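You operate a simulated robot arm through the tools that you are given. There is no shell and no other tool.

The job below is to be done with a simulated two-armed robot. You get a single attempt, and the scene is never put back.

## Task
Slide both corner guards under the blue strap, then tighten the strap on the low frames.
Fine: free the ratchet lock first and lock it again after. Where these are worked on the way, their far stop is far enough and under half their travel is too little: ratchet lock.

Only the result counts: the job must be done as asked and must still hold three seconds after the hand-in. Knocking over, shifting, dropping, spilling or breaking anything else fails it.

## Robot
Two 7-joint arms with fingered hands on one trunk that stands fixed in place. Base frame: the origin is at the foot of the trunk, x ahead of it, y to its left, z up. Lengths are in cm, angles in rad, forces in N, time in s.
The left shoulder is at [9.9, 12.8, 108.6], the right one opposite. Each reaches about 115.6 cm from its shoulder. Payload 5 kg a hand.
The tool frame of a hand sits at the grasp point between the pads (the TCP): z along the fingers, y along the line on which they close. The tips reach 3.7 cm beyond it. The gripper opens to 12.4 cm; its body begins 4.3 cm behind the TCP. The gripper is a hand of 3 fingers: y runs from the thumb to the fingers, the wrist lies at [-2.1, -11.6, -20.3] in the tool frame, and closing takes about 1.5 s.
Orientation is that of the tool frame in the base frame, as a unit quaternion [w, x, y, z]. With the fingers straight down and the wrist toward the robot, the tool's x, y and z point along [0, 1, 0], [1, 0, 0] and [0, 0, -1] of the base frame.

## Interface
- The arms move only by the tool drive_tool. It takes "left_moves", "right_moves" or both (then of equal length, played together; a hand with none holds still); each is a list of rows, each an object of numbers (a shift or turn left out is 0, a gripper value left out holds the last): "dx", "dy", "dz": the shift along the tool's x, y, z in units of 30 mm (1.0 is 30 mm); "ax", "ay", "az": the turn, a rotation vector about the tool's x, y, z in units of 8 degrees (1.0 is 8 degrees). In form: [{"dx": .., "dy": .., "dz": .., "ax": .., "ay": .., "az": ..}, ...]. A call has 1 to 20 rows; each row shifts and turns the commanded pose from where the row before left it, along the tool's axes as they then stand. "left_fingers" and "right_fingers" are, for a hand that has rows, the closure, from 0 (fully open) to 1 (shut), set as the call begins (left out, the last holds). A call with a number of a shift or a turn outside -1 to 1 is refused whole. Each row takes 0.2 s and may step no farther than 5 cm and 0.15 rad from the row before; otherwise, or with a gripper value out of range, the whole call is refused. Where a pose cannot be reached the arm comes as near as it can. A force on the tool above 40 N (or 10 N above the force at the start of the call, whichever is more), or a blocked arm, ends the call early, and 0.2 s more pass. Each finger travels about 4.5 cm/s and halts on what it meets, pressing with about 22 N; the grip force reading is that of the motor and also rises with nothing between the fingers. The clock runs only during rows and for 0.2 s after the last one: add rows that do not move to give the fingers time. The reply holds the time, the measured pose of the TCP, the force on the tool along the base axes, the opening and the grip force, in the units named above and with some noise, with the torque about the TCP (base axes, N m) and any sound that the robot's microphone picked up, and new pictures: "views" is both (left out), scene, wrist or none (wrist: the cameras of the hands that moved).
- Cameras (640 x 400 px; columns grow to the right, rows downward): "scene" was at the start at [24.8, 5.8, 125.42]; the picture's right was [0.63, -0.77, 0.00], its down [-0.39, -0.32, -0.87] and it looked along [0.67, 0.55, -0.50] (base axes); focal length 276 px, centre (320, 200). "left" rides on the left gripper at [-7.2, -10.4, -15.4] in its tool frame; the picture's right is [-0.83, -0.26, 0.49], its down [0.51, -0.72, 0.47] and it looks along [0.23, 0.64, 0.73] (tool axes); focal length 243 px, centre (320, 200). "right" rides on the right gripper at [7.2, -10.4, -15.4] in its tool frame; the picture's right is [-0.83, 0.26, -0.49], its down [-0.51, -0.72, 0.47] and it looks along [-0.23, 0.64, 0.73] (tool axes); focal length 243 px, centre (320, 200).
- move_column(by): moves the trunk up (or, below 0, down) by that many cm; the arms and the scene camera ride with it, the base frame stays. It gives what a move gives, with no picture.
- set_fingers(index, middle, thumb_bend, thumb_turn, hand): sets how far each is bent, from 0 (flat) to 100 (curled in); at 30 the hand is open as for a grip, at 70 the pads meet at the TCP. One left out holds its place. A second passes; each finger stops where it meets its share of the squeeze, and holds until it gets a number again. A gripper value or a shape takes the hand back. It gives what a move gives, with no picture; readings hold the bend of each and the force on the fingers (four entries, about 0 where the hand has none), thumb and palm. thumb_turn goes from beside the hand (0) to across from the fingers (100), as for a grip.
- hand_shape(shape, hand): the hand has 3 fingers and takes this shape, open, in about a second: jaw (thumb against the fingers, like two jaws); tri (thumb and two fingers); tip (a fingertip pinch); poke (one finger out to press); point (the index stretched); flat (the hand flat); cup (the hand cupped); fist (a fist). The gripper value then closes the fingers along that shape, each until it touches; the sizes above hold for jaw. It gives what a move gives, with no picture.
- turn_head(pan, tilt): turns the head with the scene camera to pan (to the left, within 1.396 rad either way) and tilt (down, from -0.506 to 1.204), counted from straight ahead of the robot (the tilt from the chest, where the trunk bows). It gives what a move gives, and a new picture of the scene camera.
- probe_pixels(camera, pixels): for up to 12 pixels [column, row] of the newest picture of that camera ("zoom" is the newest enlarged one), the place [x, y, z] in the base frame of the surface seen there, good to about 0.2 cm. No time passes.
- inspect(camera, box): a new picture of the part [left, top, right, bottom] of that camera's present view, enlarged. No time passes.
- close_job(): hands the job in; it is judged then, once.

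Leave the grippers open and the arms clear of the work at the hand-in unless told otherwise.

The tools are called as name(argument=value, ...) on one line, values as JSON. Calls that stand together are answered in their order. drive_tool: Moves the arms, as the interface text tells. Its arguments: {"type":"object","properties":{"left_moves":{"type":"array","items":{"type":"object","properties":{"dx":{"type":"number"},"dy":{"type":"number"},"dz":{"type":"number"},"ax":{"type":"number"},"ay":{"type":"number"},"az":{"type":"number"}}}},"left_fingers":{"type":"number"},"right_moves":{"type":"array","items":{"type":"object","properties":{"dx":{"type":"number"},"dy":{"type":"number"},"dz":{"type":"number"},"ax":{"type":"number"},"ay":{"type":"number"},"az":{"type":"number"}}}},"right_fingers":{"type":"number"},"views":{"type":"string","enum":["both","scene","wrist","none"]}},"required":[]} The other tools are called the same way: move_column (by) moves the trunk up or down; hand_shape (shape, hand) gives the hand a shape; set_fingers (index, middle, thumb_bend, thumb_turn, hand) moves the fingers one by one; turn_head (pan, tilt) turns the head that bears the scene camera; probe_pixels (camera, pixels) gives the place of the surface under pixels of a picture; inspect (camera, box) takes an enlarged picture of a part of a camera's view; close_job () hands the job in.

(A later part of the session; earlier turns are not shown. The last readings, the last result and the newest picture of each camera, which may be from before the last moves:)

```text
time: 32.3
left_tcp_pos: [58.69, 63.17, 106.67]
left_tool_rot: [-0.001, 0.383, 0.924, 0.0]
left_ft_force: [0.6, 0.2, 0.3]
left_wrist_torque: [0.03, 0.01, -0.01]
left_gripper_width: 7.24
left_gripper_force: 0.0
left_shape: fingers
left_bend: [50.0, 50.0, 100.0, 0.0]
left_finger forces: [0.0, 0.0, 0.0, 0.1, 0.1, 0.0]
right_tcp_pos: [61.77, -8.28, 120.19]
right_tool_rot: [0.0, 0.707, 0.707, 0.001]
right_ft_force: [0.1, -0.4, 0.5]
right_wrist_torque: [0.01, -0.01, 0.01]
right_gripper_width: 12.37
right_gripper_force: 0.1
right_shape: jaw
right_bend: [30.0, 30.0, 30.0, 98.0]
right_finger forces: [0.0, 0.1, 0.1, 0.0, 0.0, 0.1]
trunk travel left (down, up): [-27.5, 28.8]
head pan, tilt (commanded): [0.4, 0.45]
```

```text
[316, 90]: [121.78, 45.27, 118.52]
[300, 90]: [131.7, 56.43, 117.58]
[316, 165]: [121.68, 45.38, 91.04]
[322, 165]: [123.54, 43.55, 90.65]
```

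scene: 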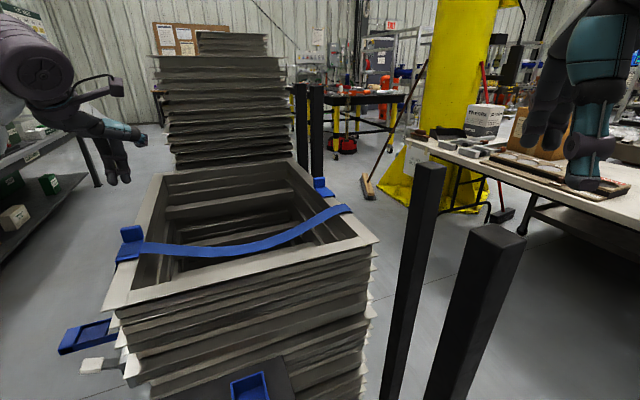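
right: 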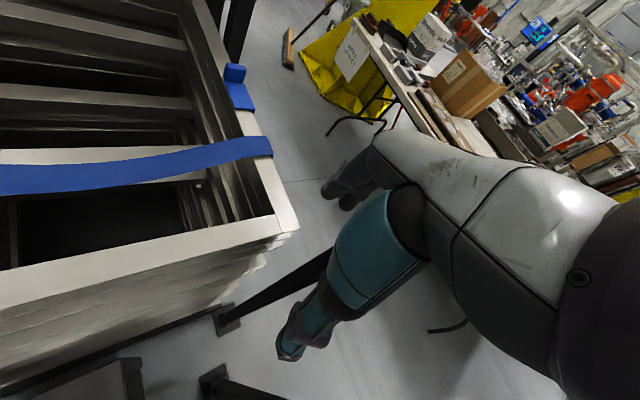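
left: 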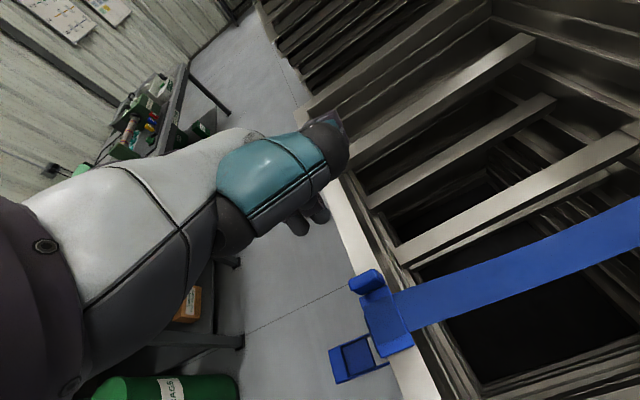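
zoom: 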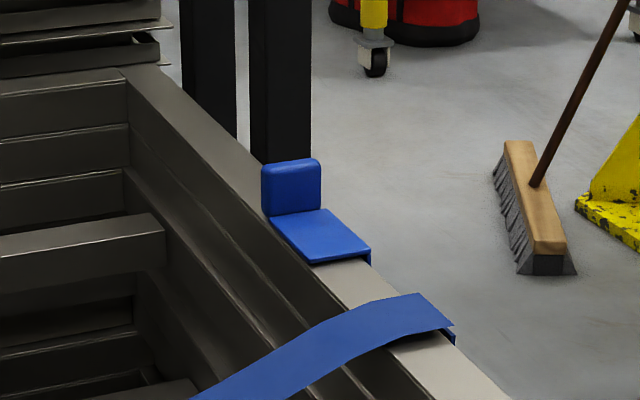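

Guard 2: tab front f≈98.2, s from 45.3 to 48.8. Posts behind it at f≈118 are clear. I'll carry the left hand across at z≈107 toward a point behind tab 2, in two halves to watch the arm.

drive_tool(left_moves=[{"dx": -0.836, "dy": 0.197}, {"dx": -0.836, "dy": 0.197}, {"dx": -0.836, "dy": 0.197}, {"dx": -0.836, "dy": 0.197}, {"dx": -0.836, "dy": 0.197}, {"dx": -0.836, "dy": 0.197}, {"dx": -0.836, "dy": 0.197}, {"dx": -0.836, "dy": 0.197}, {"dx": -0.836, "dy": 0.197}, {"dx": -0.836, "dy": 0.197}])

```text
time: 34.5
left_tcp_pos: [80.44, 49.46, 106.43]
left_tool_rot: [0.0, 0.383, 0.924, 0.0]
left_ft_force: [0.6, -0.6, -0.5]
left_wrist_torque: [0.02, -0.01, 0.01]
left_gripper_width: 7.24
left_gripper_force: 0.0
left_shape: fingers
left_bend: [50.0, 50.0, 100.0, 0.0]
left_finger forces: [0.0, 0.0, 0.0, 0.0, 0.1, 0.0]
right_tcp_pos: [61.91, -8.3, 120.14]
right_tool_rot: [0.0, 0.707, 0.707, 0.0]
right_ft_force: [0.6, 0.1, -0.4]
right_wrist_torque: [0.0, 0.03, 0.02]
right_gripper_width: 12.39
right_gripper_force: 0.0
right_shape: jaw
right_bend: [30.0, 30.0, 30.0, 98.0]
right_finger forces: [0.0, 0.1, 0.0, 0.1, 0.1, 0.0]
trunk travel left (down, up): [-27.5, 28.8]
head pan, tilt (commanded): [0.4, 0.45]
```

scene: 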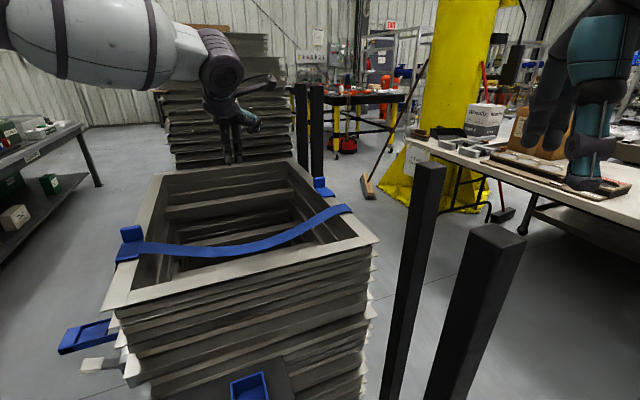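
left: 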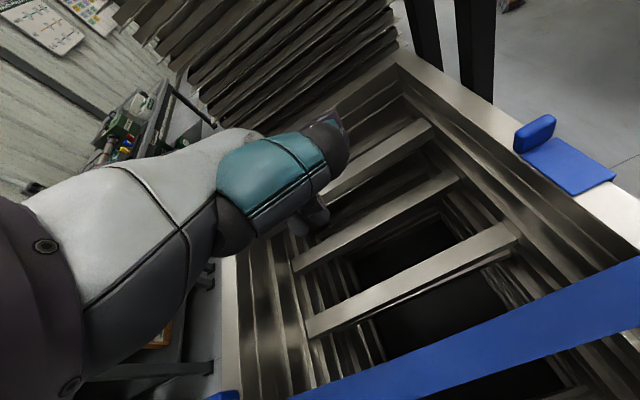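

The arm moves well above everything. I'll do the second half of the crossing.

drive_tool(left_moves=[{"dx": -0.836, "dy": 0.197}, {"dx": -0.836, "dy": 0.197}, {"dx": -0.836, "dy": 0.197}, {"dx": -0.836, "dy": 0.197}, {"dx": -0.836, "dy": 0.197}, {"dx": -0.836, "dy": 0.197}, {"dx": -0.836, "dy": 0.197}, {"dx": -0.836, "dy": 0.197}, {"dx": -0.836, "dy": 0.197}, {"dx": -0.836, "dy": 0.197}, {}])

inspect(camera="left", box=[220, 120, 420, 300])

inspect(camera="scene", box=[260, 80, 380, 220])

```text
time: 36.9
left_tcp_pos: [100.87, 36.73, 106.96]
left_tool_rot: [0.001, 0.382, 0.924, 0.0]
left_ft_force: [-0.3, -0.4, 0.0]
left_wrist_torque: [0.01, -0.03, 0.02]
left_gripper_width: 7.21
left_gripper_force: 0.0
left_shape: fingers
left_bend: [50.0, 50.0, 100.0, 0.0]
left_finger forces: [0.1, 0.0, 0.0, 0.1, 0.0, 0.1]
left hand out of reach, approached as far as the arm can: row 10
right_tcp_pos: [61.6, -8.15, 120.2]
right_tool_rot: [0.001, 0.707, 0.707, 0.001]
right_ft_force: [-0.5, -0.5, 0.2]
right_wrist_torque: [-0.01, -0.05, 0.03]
right_gripper_width: 12.36
right_gripper_force: 0.1
right_shape: jaw
right_bend: [30.0, 30.0, 30.0, 98.0]
right_finger forces: [0.0, 0.0, 0.0, 0.0, 0.0, 0.1]
trunk travel left (down, up): [-27.5, 28.8]
head pan, tilt (commanded): [0.4, 0.45]
```

scene: 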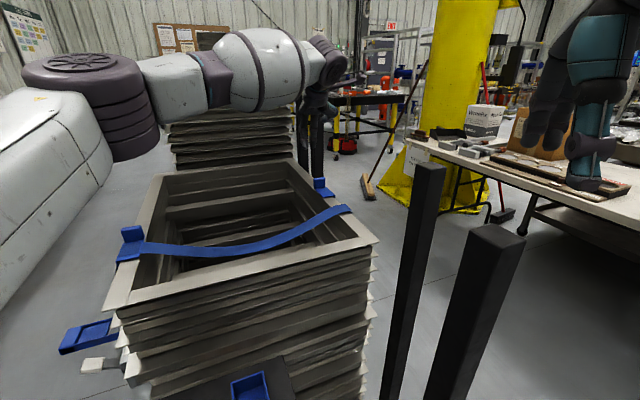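
left: 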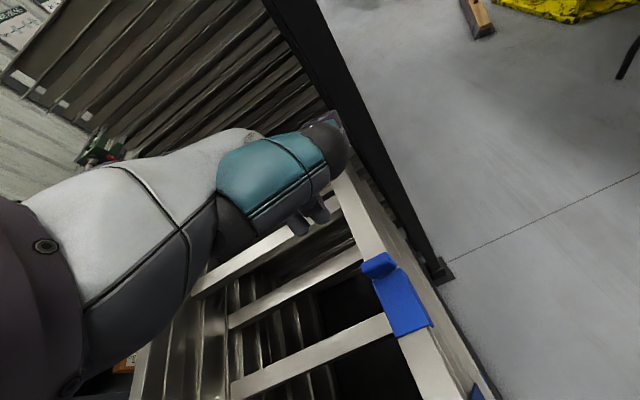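

```text
2.22 times, centred on (320, 210) of left
```

zoom: 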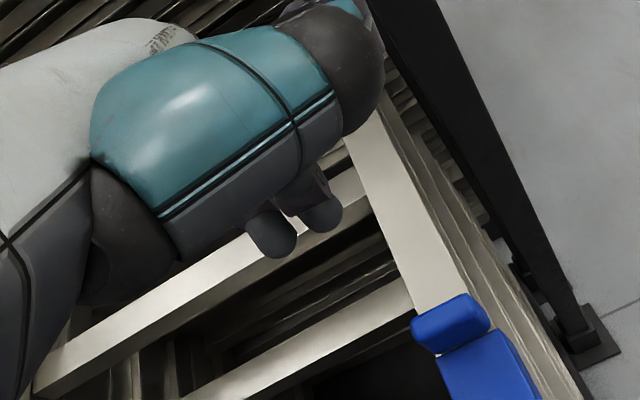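

```text
2.86 times, centred on (320, 150) of scene
```

zoom: 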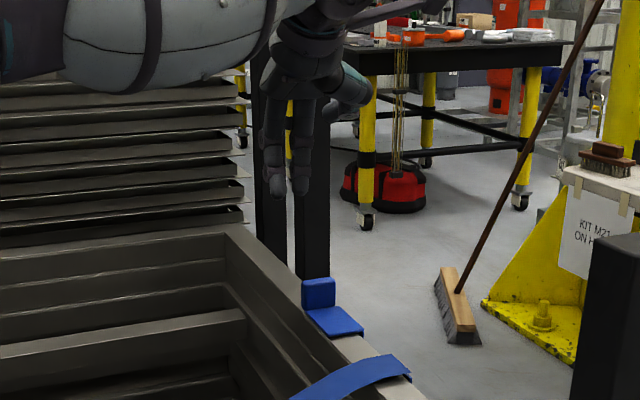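

The last row was just out of reach (hand at s≈45.4, f≈97.3). I'll tilt the hand 10° (fingers pointing slightly forward), which brings the wrist back toward the shoulder and gives reach.

drive_tool(left_moves=[{"ax": -0.42, "dy": -0.1}, {"ax": -0.42, "dy": -0.1}, {"ax": -0.42}, {}])

inspect(camera="left", box=[220, 120, 420, 300])

probe_pixels(camera="zoom", pixels=[[272, 240], [325, 215], [330, 200], [255, 225]])

```text
time: 37.9
left_tcp_pos: [100.51, 36.32, 106.75]
left_tool_rot: [0.033, 0.382, 0.92, 0.08]
left_ft_force: [-0.3, 1.2, 0.7]
left_wrist_torque: [-0.01, 0.0, -0.01]
left_gripper_width: 7.26
left_gripper_force: 0.0
left_shape: fingers
left_bend: [50.0, 50.0, 100.0, 0.0]
left_finger forces: [0.0, 0.0, 0.0, 0.0, 0.1, 0.1]
right_tcp_pos: [61.7, -8.14, 120.18]
right_tool_rot: [0.001, 0.707, 0.707, 0.0]
right_ft_force: [0.2, 0.7, 0.2]
right_wrist_torque: [0.04, -0.02, -0.02]
right_gripper_width: 12.36
right_gripper_force: 0.1
right_shape: jaw
right_bend: [30.0, 30.0, 30.0, 98.0]
right_finger forces: [0.0, 0.0, 0.0, 0.0, 0.1, 0.1]
trunk travel left (down, up): [-27.5, 28.8]
head pan, tilt (commanded): [0.4, 0.45]
```

scene: 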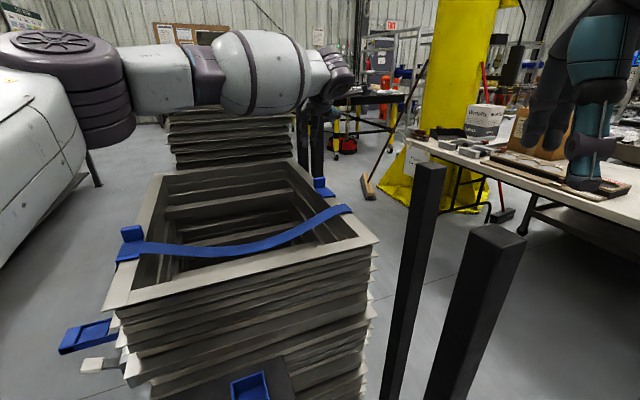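
left: 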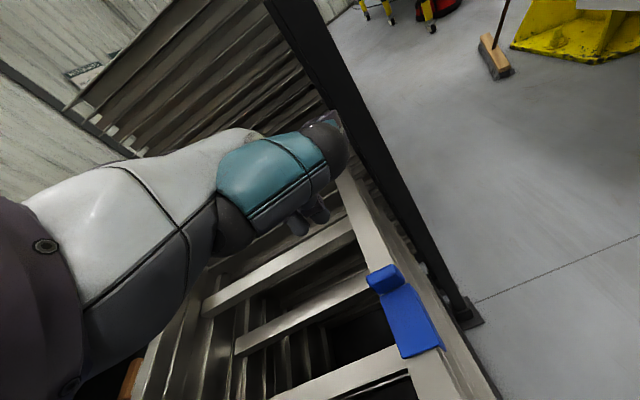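

```text
2.22 times, centred on (320, 210) of left
```

zoom: 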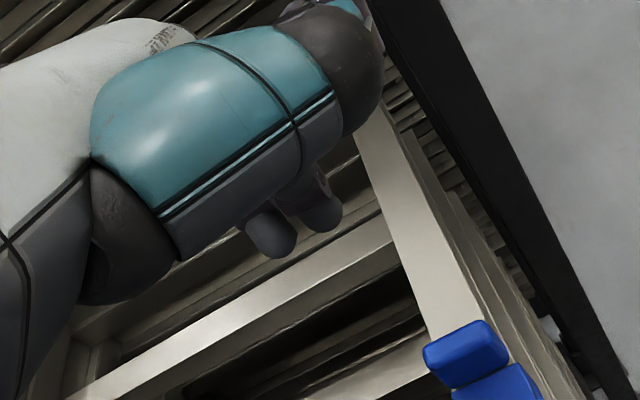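

```text
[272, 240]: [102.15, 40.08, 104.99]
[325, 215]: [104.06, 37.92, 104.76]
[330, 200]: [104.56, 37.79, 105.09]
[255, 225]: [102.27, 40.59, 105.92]
```

Reach is fine now. I'll shift 1.7 cm outward to line up with the tab and descend to just above tab height, then check.

drive_tool(left_moves=[{"dx": -0.57, "dy": 0.13}, {"dz": 0.78, "dy": -0.137}, {"dz": 0.78, "dy": -0.137}, {"dz": 0.78, "dy": -0.137}, {"dz": 0.78, "dy": -0.137}, {}])

inspect(camera="left", box=[220, 120, 420, 300])

probe_pixels(camera="zoom", pixels=[[272, 240], [325, 215], [330, 200], [345, 265], [310, 290], [360, 240], [370, 270], [320, 310], [400, 240]])

inspect(camera="scene", box=[280, 120, 380, 220])

```text
time: 39.3
left_tcp_pos: [101.82, 35.43, 97.25]
left_tool_rot: [0.034, 0.383, 0.92, 0.081]
left_ft_force: [0.2, -0.6, 0.8]
left_wrist_torque: [-0.02, -0.01, -0.01]
left_gripper_width: 7.23
left_gripper_force: 0.0
left_shape: fingers
left_bend: [50.0, 50.0, 100.0, 0.0]
left_finger forces: [0.0, 0.1, 0.0, 0.1, 0.0, 0.0]
right_tcp_pos: [61.79, -8.28, 120.2]
right_tool_rot: [0.0, 0.707, 0.708, 0.0]
right_ft_force: [-0.7, -0.5, 0.3]
right_wrist_torque: [0.02, 0.0, -0.01]
right_gripper_width: 12.37
right_gripper_force: 0.0
right_shape: jaw
right_bend: [30.0, 30.0, 30.0, 98.0]
right_finger forces: [0.1, 0.0, 0.1, 0.1, 0.0, 0.0]
trunk travel left (down, up): [-27.5, 28.8]
head pan, tilt (commanded): [0.4, 0.45]
```

scene: 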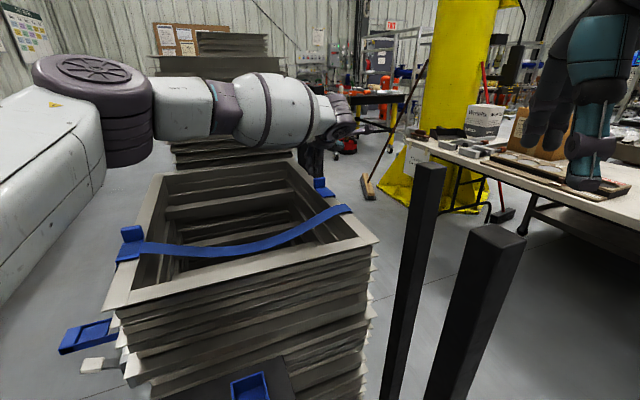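
left: 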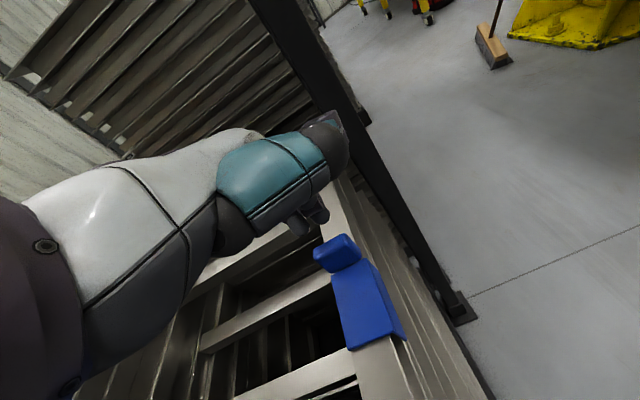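

```text
2.22 times, centred on (320, 210) of left
```

zoom: 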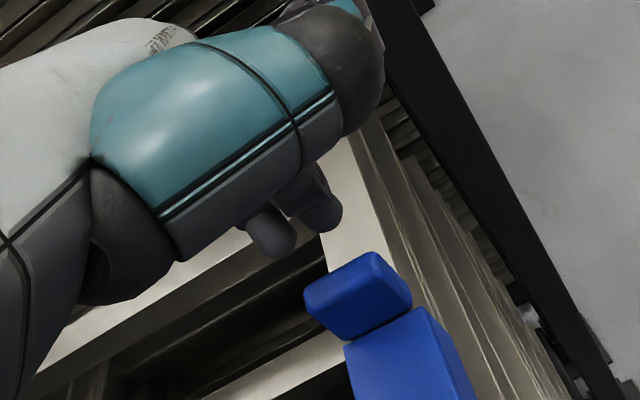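

```text
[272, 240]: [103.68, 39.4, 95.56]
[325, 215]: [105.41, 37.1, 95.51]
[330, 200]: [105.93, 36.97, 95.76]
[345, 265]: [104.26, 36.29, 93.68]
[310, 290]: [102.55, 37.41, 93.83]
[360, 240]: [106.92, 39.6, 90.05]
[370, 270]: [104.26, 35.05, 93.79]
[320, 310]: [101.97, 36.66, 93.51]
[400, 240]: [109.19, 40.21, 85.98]
```

```text
4.00 times, centred on (330, 170) of scene
```

zoom: 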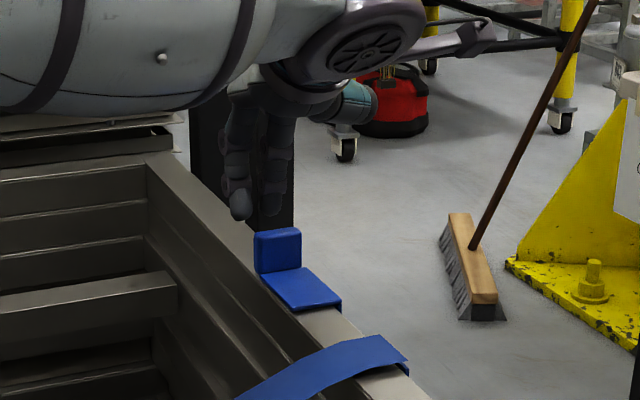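

Fingers straddle the tab's width (s 45.5–48.3) behind its back edge. I'll lower 3.2 cm and check.

drive_tool(left_moves=[{"dz": 0.525, "dy": -0.09}, {"dz": 0.525, "dy": -0.09}, {}])

inspect(camera="left", box=[220, 120, 420, 300])

inspect(camera="scene", box=[280, 120, 380, 220])

```text
time: 40.1
left_tcp_pos: [102.0, 35.68, 94.06]
left_tool_rot: [0.033, 0.382, 0.92, 0.081]
left_ft_force: [0.7, -0.3, 0.8]
left_wrist_torque: [0.02, -0.04, -0.02]
left_gripper_width: 7.25
left_gripper_force: 0.0
left_shape: fingers
left_bend: [50.0, 50.0, 100.0, 0.0]
left_finger forces: [0.0, 0.0, 0.0, 0.1, 0.0, 0.0]
right_tcp_pos: [61.65, -8.23, 120.09]
right_tool_rot: [0.001, 0.707, 0.708, 0.001]
right_ft_force: [-0.8, -0.8, -0.3]
right_wrist_torque: [-0.01, -0.04, 0.0]
right_gripper_width: 12.37
right_gripper_force: 0.1
right_shape: jaw
right_bend: [30.0, 30.0, 30.0, 98.0]
right_finger forces: [0.0, 0.0, 0.1, 0.0, 0.1, 0.0]
trunk travel left (down, up): [-27.5, 28.8]
head pan, tilt (commanded): [0.4, 0.45]
```

scene: 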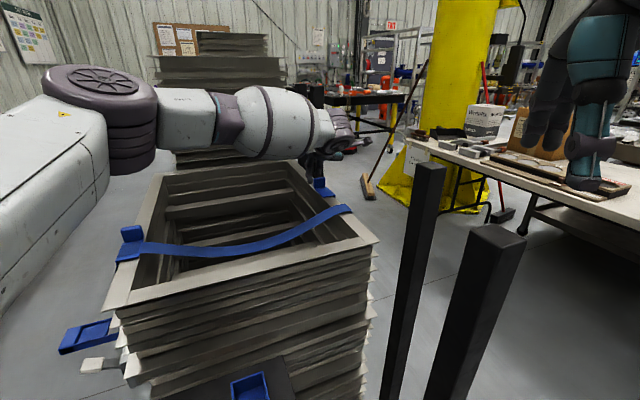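
left: 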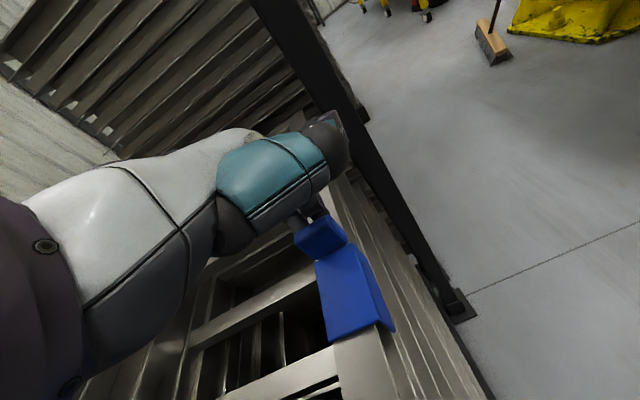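

```text
2.22 times, centred on (320, 210) of left
```

zoom: 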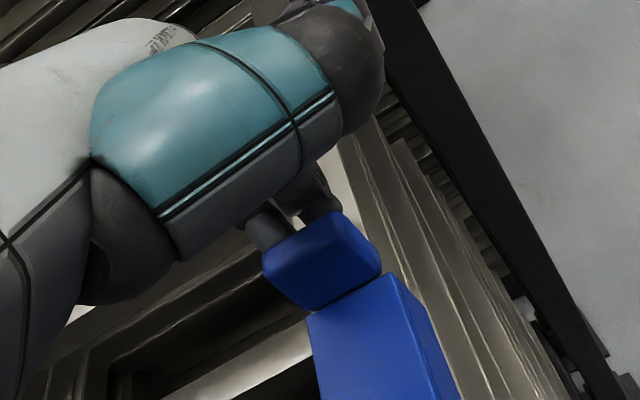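

```text
4.00 times, centred on (330, 170) of scene
```

zoom: 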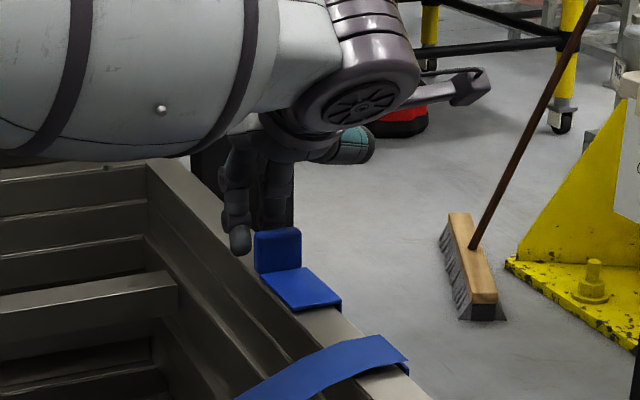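

Fingers are behind tab 2. I'll rake 4 cm toward the strap and check.

drive_tool(left_moves=[{"dy": -0.437, "dz": -0.077}, {"dy": -0.437, "dz": -0.077}, {"dy": -0.437, "dz": -0.077}, {}])

inspect(camera="left", box=[220, 160, 440, 380])

inspect(camera="scene", box=[280, 120, 380, 220])

```text
time: 41.1
left_tcp_pos: [99.19, 32.6, 94.06]
left_tool_rot: [0.034, 0.382, 0.92, 0.08]
left_ft_force: [0.7, 0.3, 0.4]
left_wrist_torque: [0.0, -0.01, 0.0]
left_gripper_width: 7.27
left_gripper_force: 0.4
left_shape: fingers
left_bend: [50.0, 50.0, 100.0, 0.0]
left_finger forces: [0.1, 0.1, 0.1, 0.0, 0.0, 0.1]
right_tcp_pos: [61.66, -8.11, 120.23]
right_tool_rot: [0.0, 0.707, 0.708, 0.0]
right_ft_force: [0.0, -0.4, -0.5]
right_wrist_torque: [0.0, -0.01, -0.01]
right_gripper_width: 12.37
right_gripper_force: 0.1
right_shape: jaw
right_bend: [30.0, 30.0, 30.0, 98.0]
right_finger forces: [0.0, 0.0, 0.1, 0.1, 0.1, 0.0]
trunk travel left (down, up): [-27.5, 28.8]
head pan, tilt (commanded): [0.4, 0.45]
```

scene: 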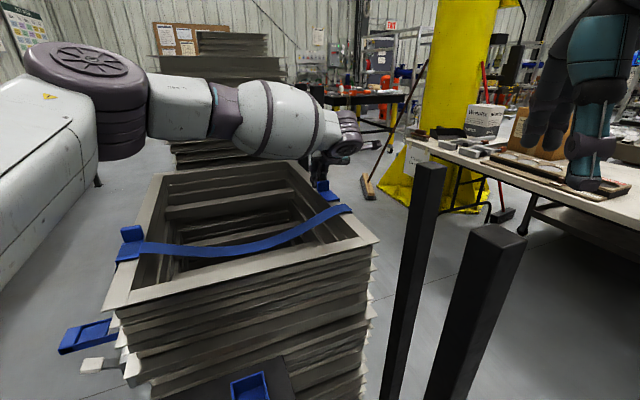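
left: 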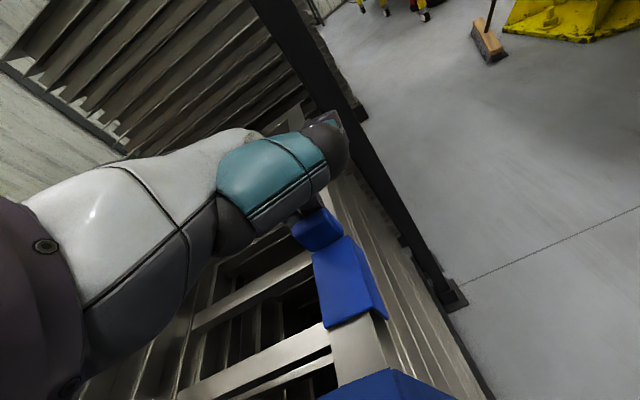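

```text
1.82 times, centred on (330, 270) of left
```

zoom: 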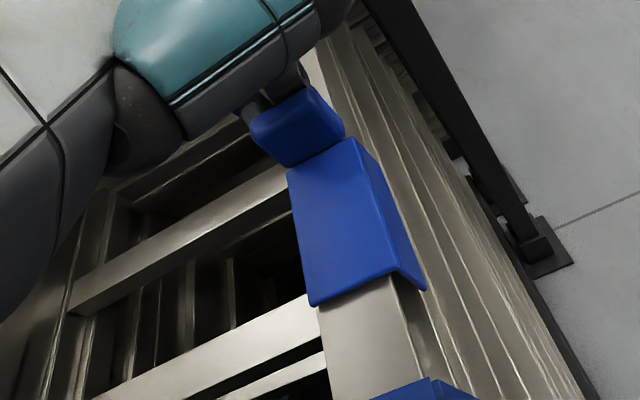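

```text
4.00 times, centred on (330, 170) of scene
```

zoom: 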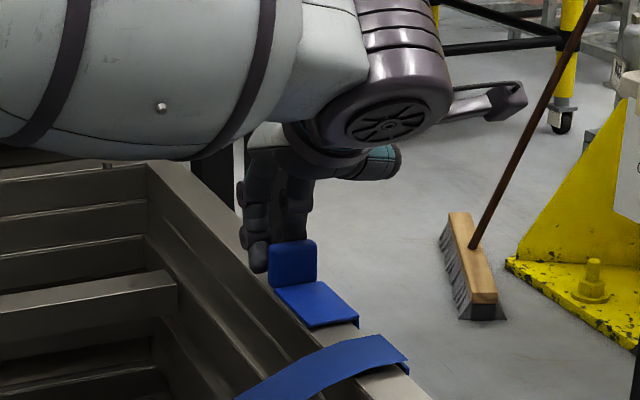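

It follows freely. I'll slide another 5.5 cm, then probe against the strap.

drive_tool(left_moves=[{"dy": -0.45, "dz": -0.08}, {"dy": -0.45, "dz": -0.08}, {"dy": -0.45, "dz": -0.08}, {"dy": -0.45, "dz": -0.08}, {}])

inspect(camera="left", box=[220, 160, 440, 380])

probe_pixels(camera="zoom", pixels=[[300, 170], [340, 145], [320, 230], [370, 230], [330, 340], [390, 345], [350, 260], [310, 250], [280, 110], [320, 95], [340, 290], [400, 300]])

inspect(camera="scene", box=[280, 140, 380, 230])

```text
time: 42.3
left_tcp_pos: [95.22, 28.77, 94.07]
left_tool_rot: [0.033, 0.382, 0.92, 0.08]
left_ft_force: [1.5, -0.4, 0.3]
left_wrist_torque: [0.0, 0.01, 0.02]
left_gripper_width: 7.24
left_gripper_force: 0.0
left_shape: fingers
left_bend: [50.0, 50.0, 100.0, 0.0]
left_finger forces: [0.1, 0.0, 0.0, 0.1, 0.0, 0.1]
right_tcp_pos: [61.71, -8.15, 120.11]
right_tool_rot: [0.0, 0.707, 0.707, 0.0]
right_ft_force: [0.2, -0.6, -0.1]
right_wrist_torque: [0.01, 0.01, 0.01]
right_gripper_width: 12.37
right_gripper_force: 0.0
right_shape: jaw
right_bend: [30.0, 30.0, 30.0, 98.0]
right_finger forces: [0.1, 0.0, 0.1, 0.0, 0.0, 0.0]
trunk travel left (down, up): [-27.5, 28.8]
head pan, tilt (commanded): [0.4, 0.45]
```

scene: 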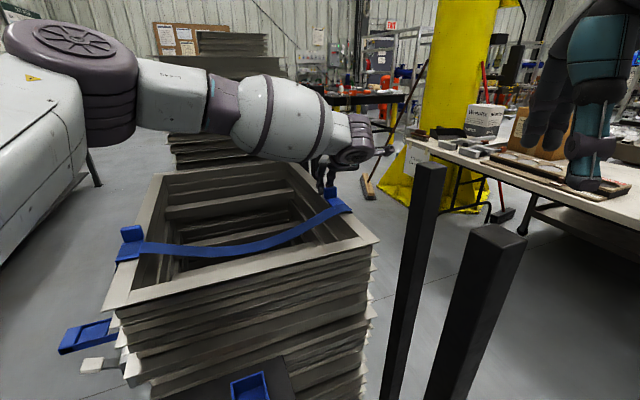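
left: 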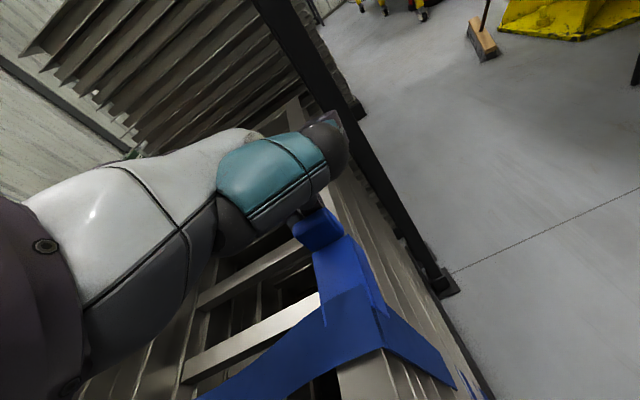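

```text
1.82 times, centred on (330, 270) of left
```

zoom: 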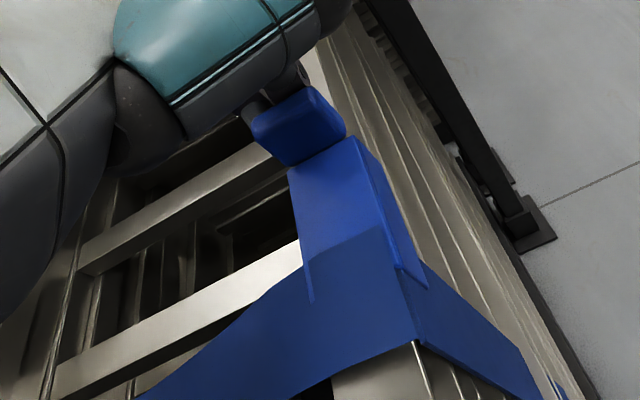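

```text
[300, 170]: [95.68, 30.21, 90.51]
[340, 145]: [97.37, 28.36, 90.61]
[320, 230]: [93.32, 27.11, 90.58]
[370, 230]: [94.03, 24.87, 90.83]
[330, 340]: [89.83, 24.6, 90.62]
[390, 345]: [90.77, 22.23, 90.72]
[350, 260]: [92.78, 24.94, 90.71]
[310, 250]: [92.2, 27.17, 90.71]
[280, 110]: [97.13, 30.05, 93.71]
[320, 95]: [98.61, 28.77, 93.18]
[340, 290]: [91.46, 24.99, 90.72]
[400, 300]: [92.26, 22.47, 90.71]
```

```text
4.44 times, centred on (330, 185) of scene
```

zoom: 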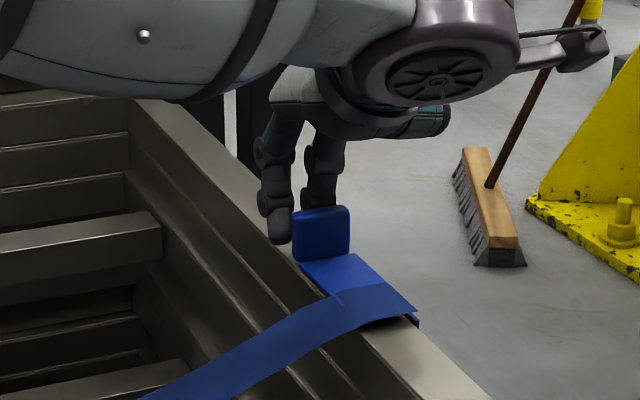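

Tab front is at f≈88.95, strap at 79.9–84.2. I'll slide 3.7 cm more to centre plate 2 under the strap.

drive_tool(left_moves=[{"dy": -0.405, "dz": -0.072}, {"dy": -0.405, "dz": -0.072}, {"dy": -0.405, "dz": -0.072}, {}])

inspect(camera="left", box=[220, 160, 440, 380])

probe_pixels(camera="zoom", pixels=[[300, 170], [340, 145], [310, 190], [365, 175], [330, 310], [390, 290], [350, 260], [310, 250], [340, 290], [400, 270]])

inspect(camera="scene", box=[280, 140, 380, 230])

```text
time: 43.3
left_tcp_pos: [92.55, 26.27, 94.28]
left_tool_rot: [0.033, 0.381, 0.92, 0.081]
left_ft_force: [0.5, -0.5, 0.5]
left_wrist_torque: [0.0, -0.04, -0.01]
left_gripper_width: 7.22
left_gripper_force: 0.1
left_shape: fingers
left_bend: [50.0, 50.0, 100.0, 0.0]
left_finger forces: [0.4, 0.1, 0.1, 0.0, 0.0, 0.0]
right_tcp_pos: [61.75, -8.21, 120.12]
right_tool_rot: [0.0, 0.707, 0.707, 0.0]
right_ft_force: [0.6, 0.1, 1.0]
right_wrist_torque: [0.02, 0.02, -0.01]
right_gripper_width: 12.37
right_gripper_force: 0.2
right_shape: jaw
right_bend: [30.0, 30.0, 30.0, 98.0]
right_finger forces: [0.0, 0.0, 0.1, 0.0, 0.0, 0.0]
trunk travel left (down, up): [-27.5, 28.8]
head pan, tilt (commanded): [0.4, 0.45]
```

scene: 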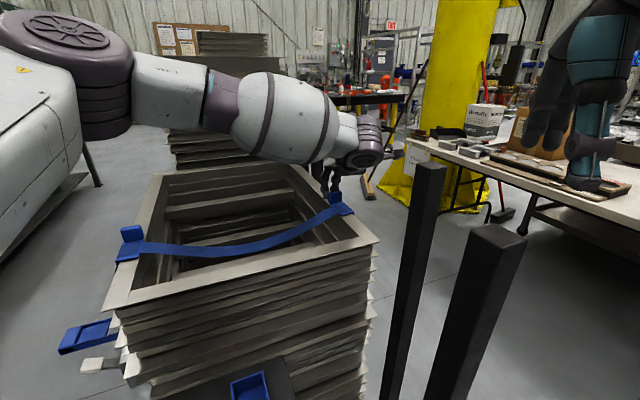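
left: 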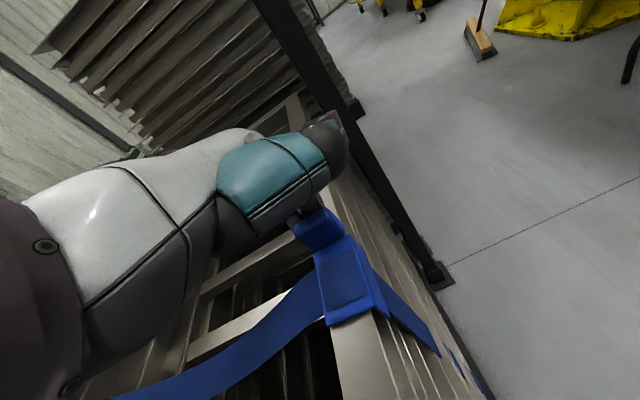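

```text
1.82 times, centred on (330, 270) of left
```

zoom: 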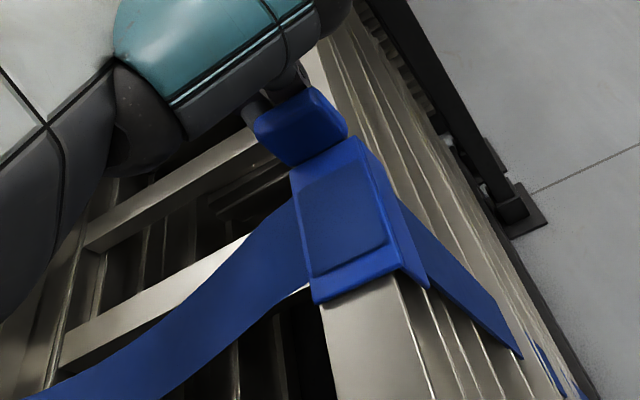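

```text
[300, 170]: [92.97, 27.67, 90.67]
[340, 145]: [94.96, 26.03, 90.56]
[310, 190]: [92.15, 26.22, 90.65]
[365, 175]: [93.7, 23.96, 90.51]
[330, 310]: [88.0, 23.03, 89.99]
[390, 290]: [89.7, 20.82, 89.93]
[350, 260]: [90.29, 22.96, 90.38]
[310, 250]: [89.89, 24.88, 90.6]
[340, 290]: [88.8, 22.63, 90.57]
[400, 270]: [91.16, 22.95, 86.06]
```

```text
4.44 times, centred on (330, 185) of scene
```

zoom: 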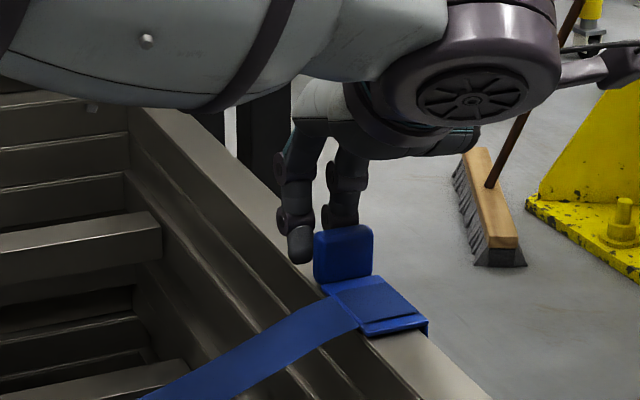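

Guard 2 is centred under the strap with margins on both sides. I'll back the fingers off, lift, and bring the left hand back across.

drive_tool(left_moves=[{"dy": 0.35, "dz": 0.06}, {"dy": 0.35, "dz": 0.06}, {"dy": 0.13, "dz": -0.75}, {"dy": 0.13, "dz": -0.75}, {"dy": 0.13, "dz": -0.75}, {"dy": 0.13, "dz": -0.75}, {"dy": 0.13, "dz": -0.75}, {"dy": 0.13, "dz": -0.75}, {"dx": 0.9}, {"dx": 0.9}, {"dx": 0.9}, {"dx": 0.9}, {"dx": 0.9}, {"dx": 0.9}])

inspect(camera="scene", box=[90, 140, 370, 280])

```text
time: 46.3
left_tcp_pos: [82.58, 38.74, 107.78]
left_tool_rot: [0.035, 0.382, 0.92, 0.081]
left_ft_force: [-1.6, 0.0, 0.2]
left_wrist_torque: [0.0, -0.02, -0.01]
left_gripper_width: 7.25
left_gripper_force: 0.2
left_shape: fingers
left_bend: [50.0, 50.0, 100.0, 0.0]
left_finger forces: [0.1, 0.0, 0.0, 0.0, 0.0, 0.0]
right_tcp_pos: [61.65, -8.03, 120.21]
right_tool_rot: [0.001, 0.707, 0.707, 0.001]
right_ft_force: [-0.1, 0.8, 0.3]
right_wrist_torque: [0.02, 0.0, 0.01]
right_gripper_width: 12.35
right_gripper_force: 0.1
right_shape: jaw
right_bend: [30.0, 30.0, 30.0, 98.0]
right_finger forces: [0.0, 0.1, 0.0, 0.0, 0.0, 0.1]
trunk travel left (down, up): [-27.5, 28.8]
head pan, tilt (commanded): [0.4, 0.45]
```

scene: 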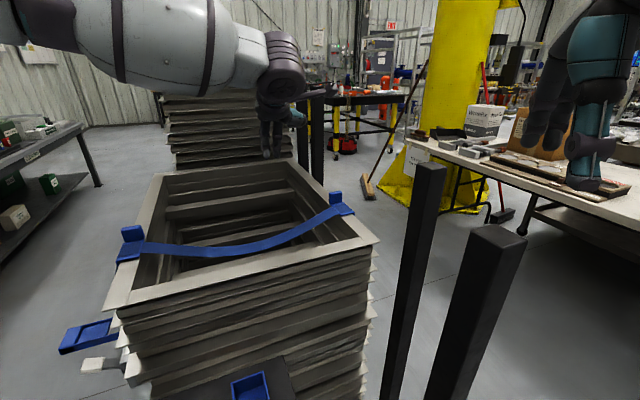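
left: 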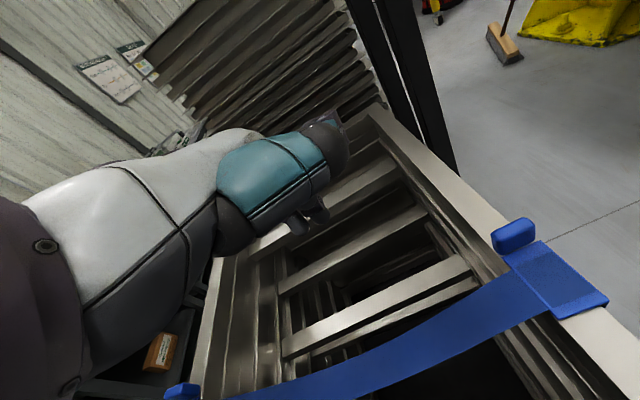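

```text
2.29 times, centred on (230, 210) of scene
```

zoom: 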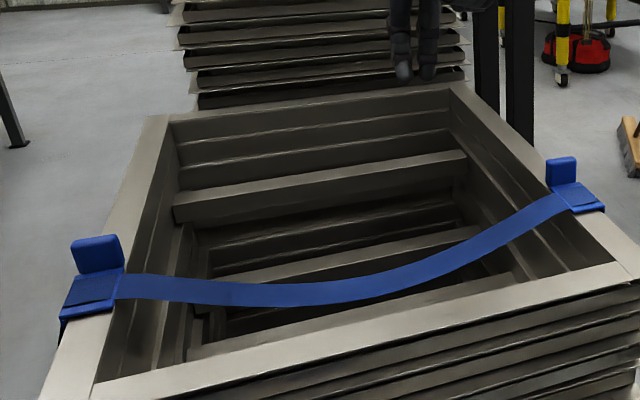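

Both guards are now under the strap. Next is the ratchet. I'll straighten the hand and carry it back across to the left side, outboard of the ratchet handle.

drive_tool(left_moves=[{"ax": 0.42, "dx": 0.8}, {"ax": 0.42, "dx": 0.8}, {"ax": 0.42, "dx": 0.8}, {"dx": 0.95, "dy": -0.09}, {"dx": 0.95, "dy": -0.09}, {"dx": 0.95, "dy": -0.09}, {"dx": 0.95, "dy": -0.09}, {"dx": 0.95, "dy": -0.09}, {"dx": 0.95, "dy": -0.09}, {"dx": 0.95, "dy": -0.09}, {"dx": 0.95, "dy": -0.09}, {"dx": 0.95, "dy": -0.09}, {"dx": 0.95, "dy": -0.09}, {"dx": 0.95, "dy": -0.09}, {"dx": 0.95, "dy": -0.09}, {"dx": 0.95, "dy": -0.09}, {"dx": 0.95, "dy": -0.09}, {"dx": 0.95, "dy": -0.09}, {"dx": 0.95, "dy": -0.09}], views="none")

hand_shape(hand="left", shape="jaw")

turn_head(pan=0.75, tilt=0.6)

```text
time: 50.3
left_tcp_pos: [42.31, 73.61, 107.65]
left_tool_rot: [0.0, 0.384, 0.923, 0.002]
left_ft_force: [0.2, 0.4, 1.0]
left_wrist_torque: [0.0, 0.0, 0.02]
left_gripper_width: 7.25
left_gripper_force: 0.0
left_shape: fingers
left_bend: [50.0, 50.0, 100.0, 0.0]
left_finger forces: [0.0, 0.1, 0.0, 0.1, 0.1, 0.0]
right_tcp_pos: [61.71, -8.18, 120.24]
right_tool_rot: [0.001, 0.707, 0.707, 0.0]
right_ft_force: [-0.1, 1.0, 0.0]
right_wrist_torque: [-0.01, 0.0, -0.01]
right_gripper_width: 12.35
right_gripper_force: 0.0
right_shape: jaw
right_bend: [30.0, 30.0, 30.0, 98.0]
right_finger forces: [0.0, 0.0, 0.0, 0.1, 0.0, 0.0]
trunk travel left (down, up): [-27.5, 28.8]
head pan, tilt (commanded): [0.4, 0.45]
```

```text
time: 51.2
left_tcp_pos: [42.43, 73.53, 107.66]
left_tool_rot: [0.0, 0.383, 0.924, 0.0]
left_ft_force: [-0.2, 0.0, 0.0]
left_wrist_torque: [-0.01, 0.02, 0.02]
left_gripper_width: 12.35
left_gripper_force: 0.0
left_shape: jaw
left_bend: [30.0, 30.0, 30.0, 98.0]
left_finger forces: [0.0, 0.1, 0.0, 0.1, 0.1, 0.1]
right_tcp_pos: [61.86, -8.17, 120.21]
right_tool_rot: [0.001, 0.707, 0.707, 0.002]
right_ft_force: [0.9, 0.3, 0.3]
right_wrist_torque: [-0.01, -0.01, 0.03]
right_gripper_width: 12.32
right_gripper_force: 0.1
right_shape: jaw
right_bend: [30.0, 30.0, 30.0, 98.0]
right_finger forces: [0.0, 0.1, 0.0, 0.1, 0.0, 0.0]
trunk travel left (down, up): [-27.5, 28.8]
head pan, tilt (commanded): [0.4, 0.45]
```

```text
time: 52.1
left_tcp_pos: [42.47, 73.53, 107.75]
left_tool_rot: [0.0, 0.384, 0.923, 0.001]
left_ft_force: [-0.1, -1.2, 0.4]
left_wrist_torque: [0.01, -0.01, -0.02]
left_gripper_width: 12.34
left_gripper_force: 0.1
left_shape: jaw
left_bend: [30.0, 30.0, 30.0, 98.0]
left_finger forces: [0.1, 0.0, 0.1, 0.1, 0.1, 0.1]
right_tcp_pos: [61.83, -8.21, 120.12]
right_tool_rot: [0.001, 0.707, 0.708, 0.0]
right_ft_force: [-0.5, -0.6, -0.8]
right_wrist_torque: [-0.06, -0.01, -0.02]
right_gripper_width: 12.38
right_gripper_force: 0.0
right_shape: jaw
right_bend: [30.0, 30.0, 30.0, 98.0]
right_finger forces: [0.0, 0.0, 0.1, 0.0, 0.0, 0.1]
trunk travel left (down, up): [-27.5, 28.8]
head pan, tilt (commanded): [0.75, 0.6]
```

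scene: 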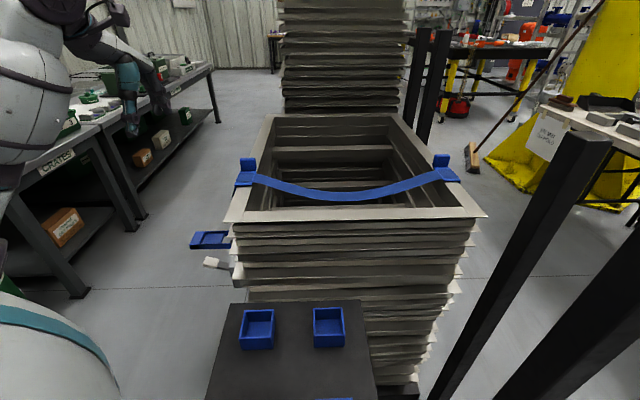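

Hand is at f≈82, s≈−22, above the handle. I'll look from the wrist camera at the handle.

drive_tool(left_moves=[{}], views="wrist")

inspect(camera="left", box=[320, 220, 520, 390])

inspect(camera="scene", box=[180, 215, 260, 285])

probe_pixels(camera="zoom", pixels=[[175, 150], [160, 185], [170, 200], [230, 145], [290, 135], [300, 185], [220, 190], [250, 160], [180, 260], [190, 280], [240, 275], [270, 270]])

```text
time: 52.5
left_tcp_pos: [42.43, 73.47, 107.73]
left_tool_rot: [0.0, 0.384, 0.923, 0.0]
left_ft_force: [0.1, -0.1, -0.7]
left_wrist_torque: [0.0, 0.02, -0.02]
left_gripper_width: 12.36
left_gripper_force: 0.0
left_shape: jaw
left_bend: [30.0, 30.0, 30.0, 98.0]
left_finger forces: [0.0, 0.0, 0.0, 0.0, 0.0, 0.0]
right_tcp_pos: [61.72, -8.24, 120.18]
right_tool_rot: [0.0, 0.707, 0.707, 0.001]
right_ft_force: [-0.3, 0.1, 0.5]
right_wrist_torque: [0.0, 0.01, -0.02]
right_gripper_width: 12.36
right_gripper_force: 0.1
right_shape: jaw
right_bend: [30.0, 30.0, 30.0, 98.0]
right_finger forces: [0.0, 0.0, 0.0, 0.0, 0.1, 0.0]
trunk travel left (down, up): [-27.5, 28.8]
head pan, tilt (commanded): [0.75, 0.6]
```

left: 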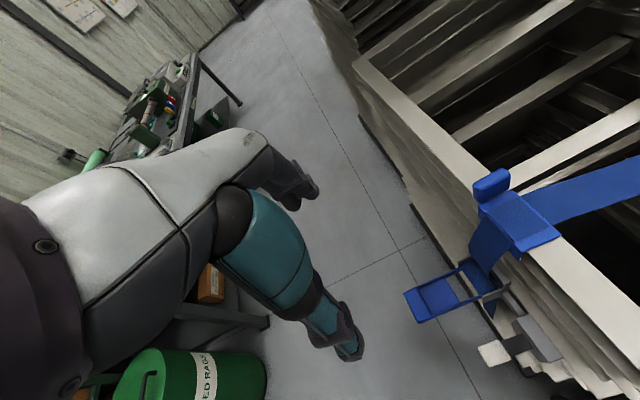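

```text
2.35 times, centred on (420, 305) of left
```

zoom: 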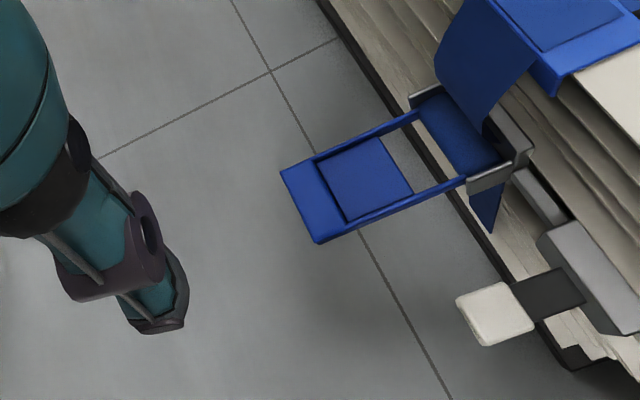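

```text
5.71 times, centred on (220, 250) of scene
```

zoom: 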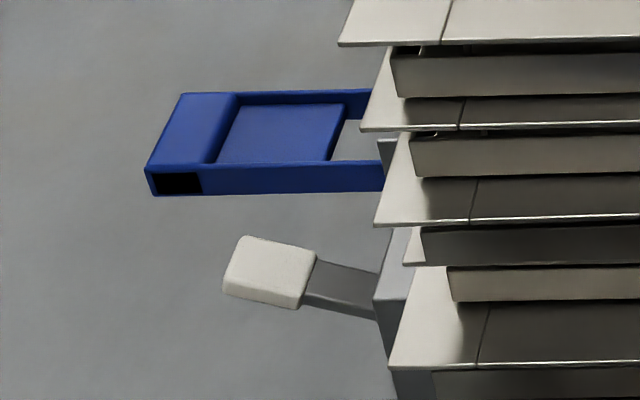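

```text
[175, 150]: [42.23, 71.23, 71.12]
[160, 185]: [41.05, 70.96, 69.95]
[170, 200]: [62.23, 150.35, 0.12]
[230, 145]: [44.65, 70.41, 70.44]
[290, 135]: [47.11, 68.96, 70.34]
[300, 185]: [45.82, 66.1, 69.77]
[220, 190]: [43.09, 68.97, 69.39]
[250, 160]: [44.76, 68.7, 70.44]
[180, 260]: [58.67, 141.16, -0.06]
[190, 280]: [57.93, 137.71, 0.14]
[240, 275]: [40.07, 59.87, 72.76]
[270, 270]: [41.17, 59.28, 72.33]
```

The handle is 4.6 cm wide (f 79.2–83.8), tip at s≈−21, z 69–71. I'll lean the hand 20° outward and come down beside it, aiming to pinch both sides near the tip.

drive_tool(left_fingers=0.2, left_moves=[{"ay": -0.83}, {"ay": -0.83}, {"ay": -0.84}, {"dz": 0.94, "dx": 0.342, "dy": -0.015}, {"dz": 0.94, "dx": 0.342, "dy": -0.015}, {"dz": 0.94, "dx": 0.342, "dy": -0.015}, {"dz": 0.94, "dx": 0.342, "dy": -0.015}, {"dz": 0.94, "dx": 0.342, "dy": -0.015}, {"dz": 0.94, "dx": 0.342, "dy": -0.015}, {"dz": 0.94, "dx": 0.342, "dy": -0.015}, {"dz": 0.94, "dx": 0.342, "dy": -0.015}, {"dz": 0.94, "dx": 0.342, "dy": -0.015}, {"dz": 0.94, "dx": 0.342, "dy": -0.015}])

inspect(camera="left", box=[240, 130, 440, 330])

inspect(camera="scene", box=[110, 190, 260, 300])

```text
time: 55.3
left_tcp_pos: [41.84, 73.2, 77.59]
left_tool_rot: [0.161, 0.377, 0.91, -0.066]
left_ft_force: [0.1, 0.5, -0.2]
left_wrist_torque: [-0.03, -0.03, 0.0]
left_gripper_width: 9.95
left_gripper_force: 0.0
left_shape: jaw
left_bend: [26.0, 34.0, 50.0, 99.0]
left_finger forces: [0.0, 0.0, 0.0, 0.0, 0.0, 0.0]
right_tcp_pos: [61.72, -8.15, 120.16]
right_tool_rot: [0.0, 0.707, 0.707, 0.0]
right_ft_force: [0.9, 0.5, 0.3]
right_wrist_torque: [0.02, 0.01, -0.02]
right_gripper_width: 12.35
right_gripper_force: 0.1
right_shape: jaw
right_bend: [30.0, 30.0, 30.0, 98.0]
right_finger forces: [0.0, 0.0, 0.1, 0.0, 0.0, 0.1]
trunk travel left (down, up): [-27.5, 28.8]
head pan, tilt (commanded): [0.75, 0.6]
```

scene: 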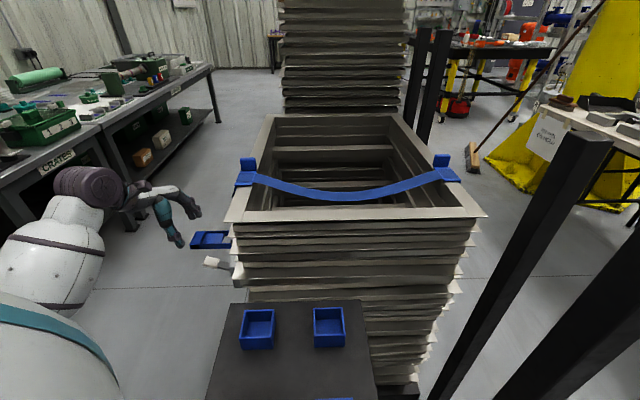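
left: 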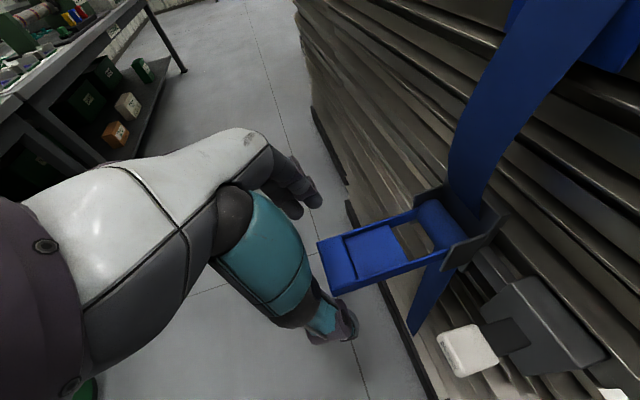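

```text
2.00 times, centred on (340, 230) of left
```

zoom: 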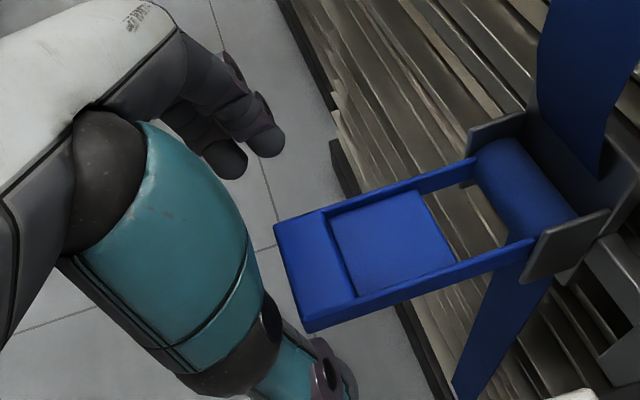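

```text
3.64 times, centred on (185, 245) of scene
```

zoom: 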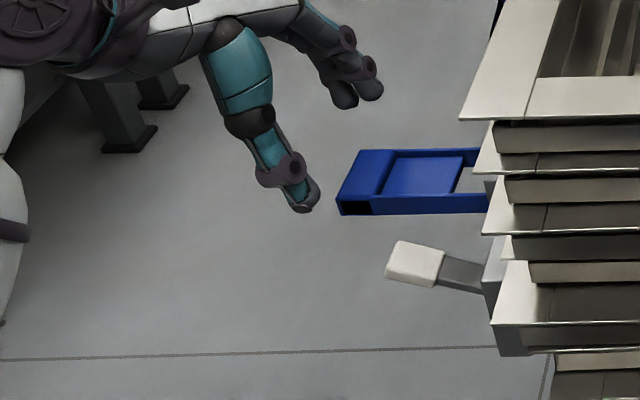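

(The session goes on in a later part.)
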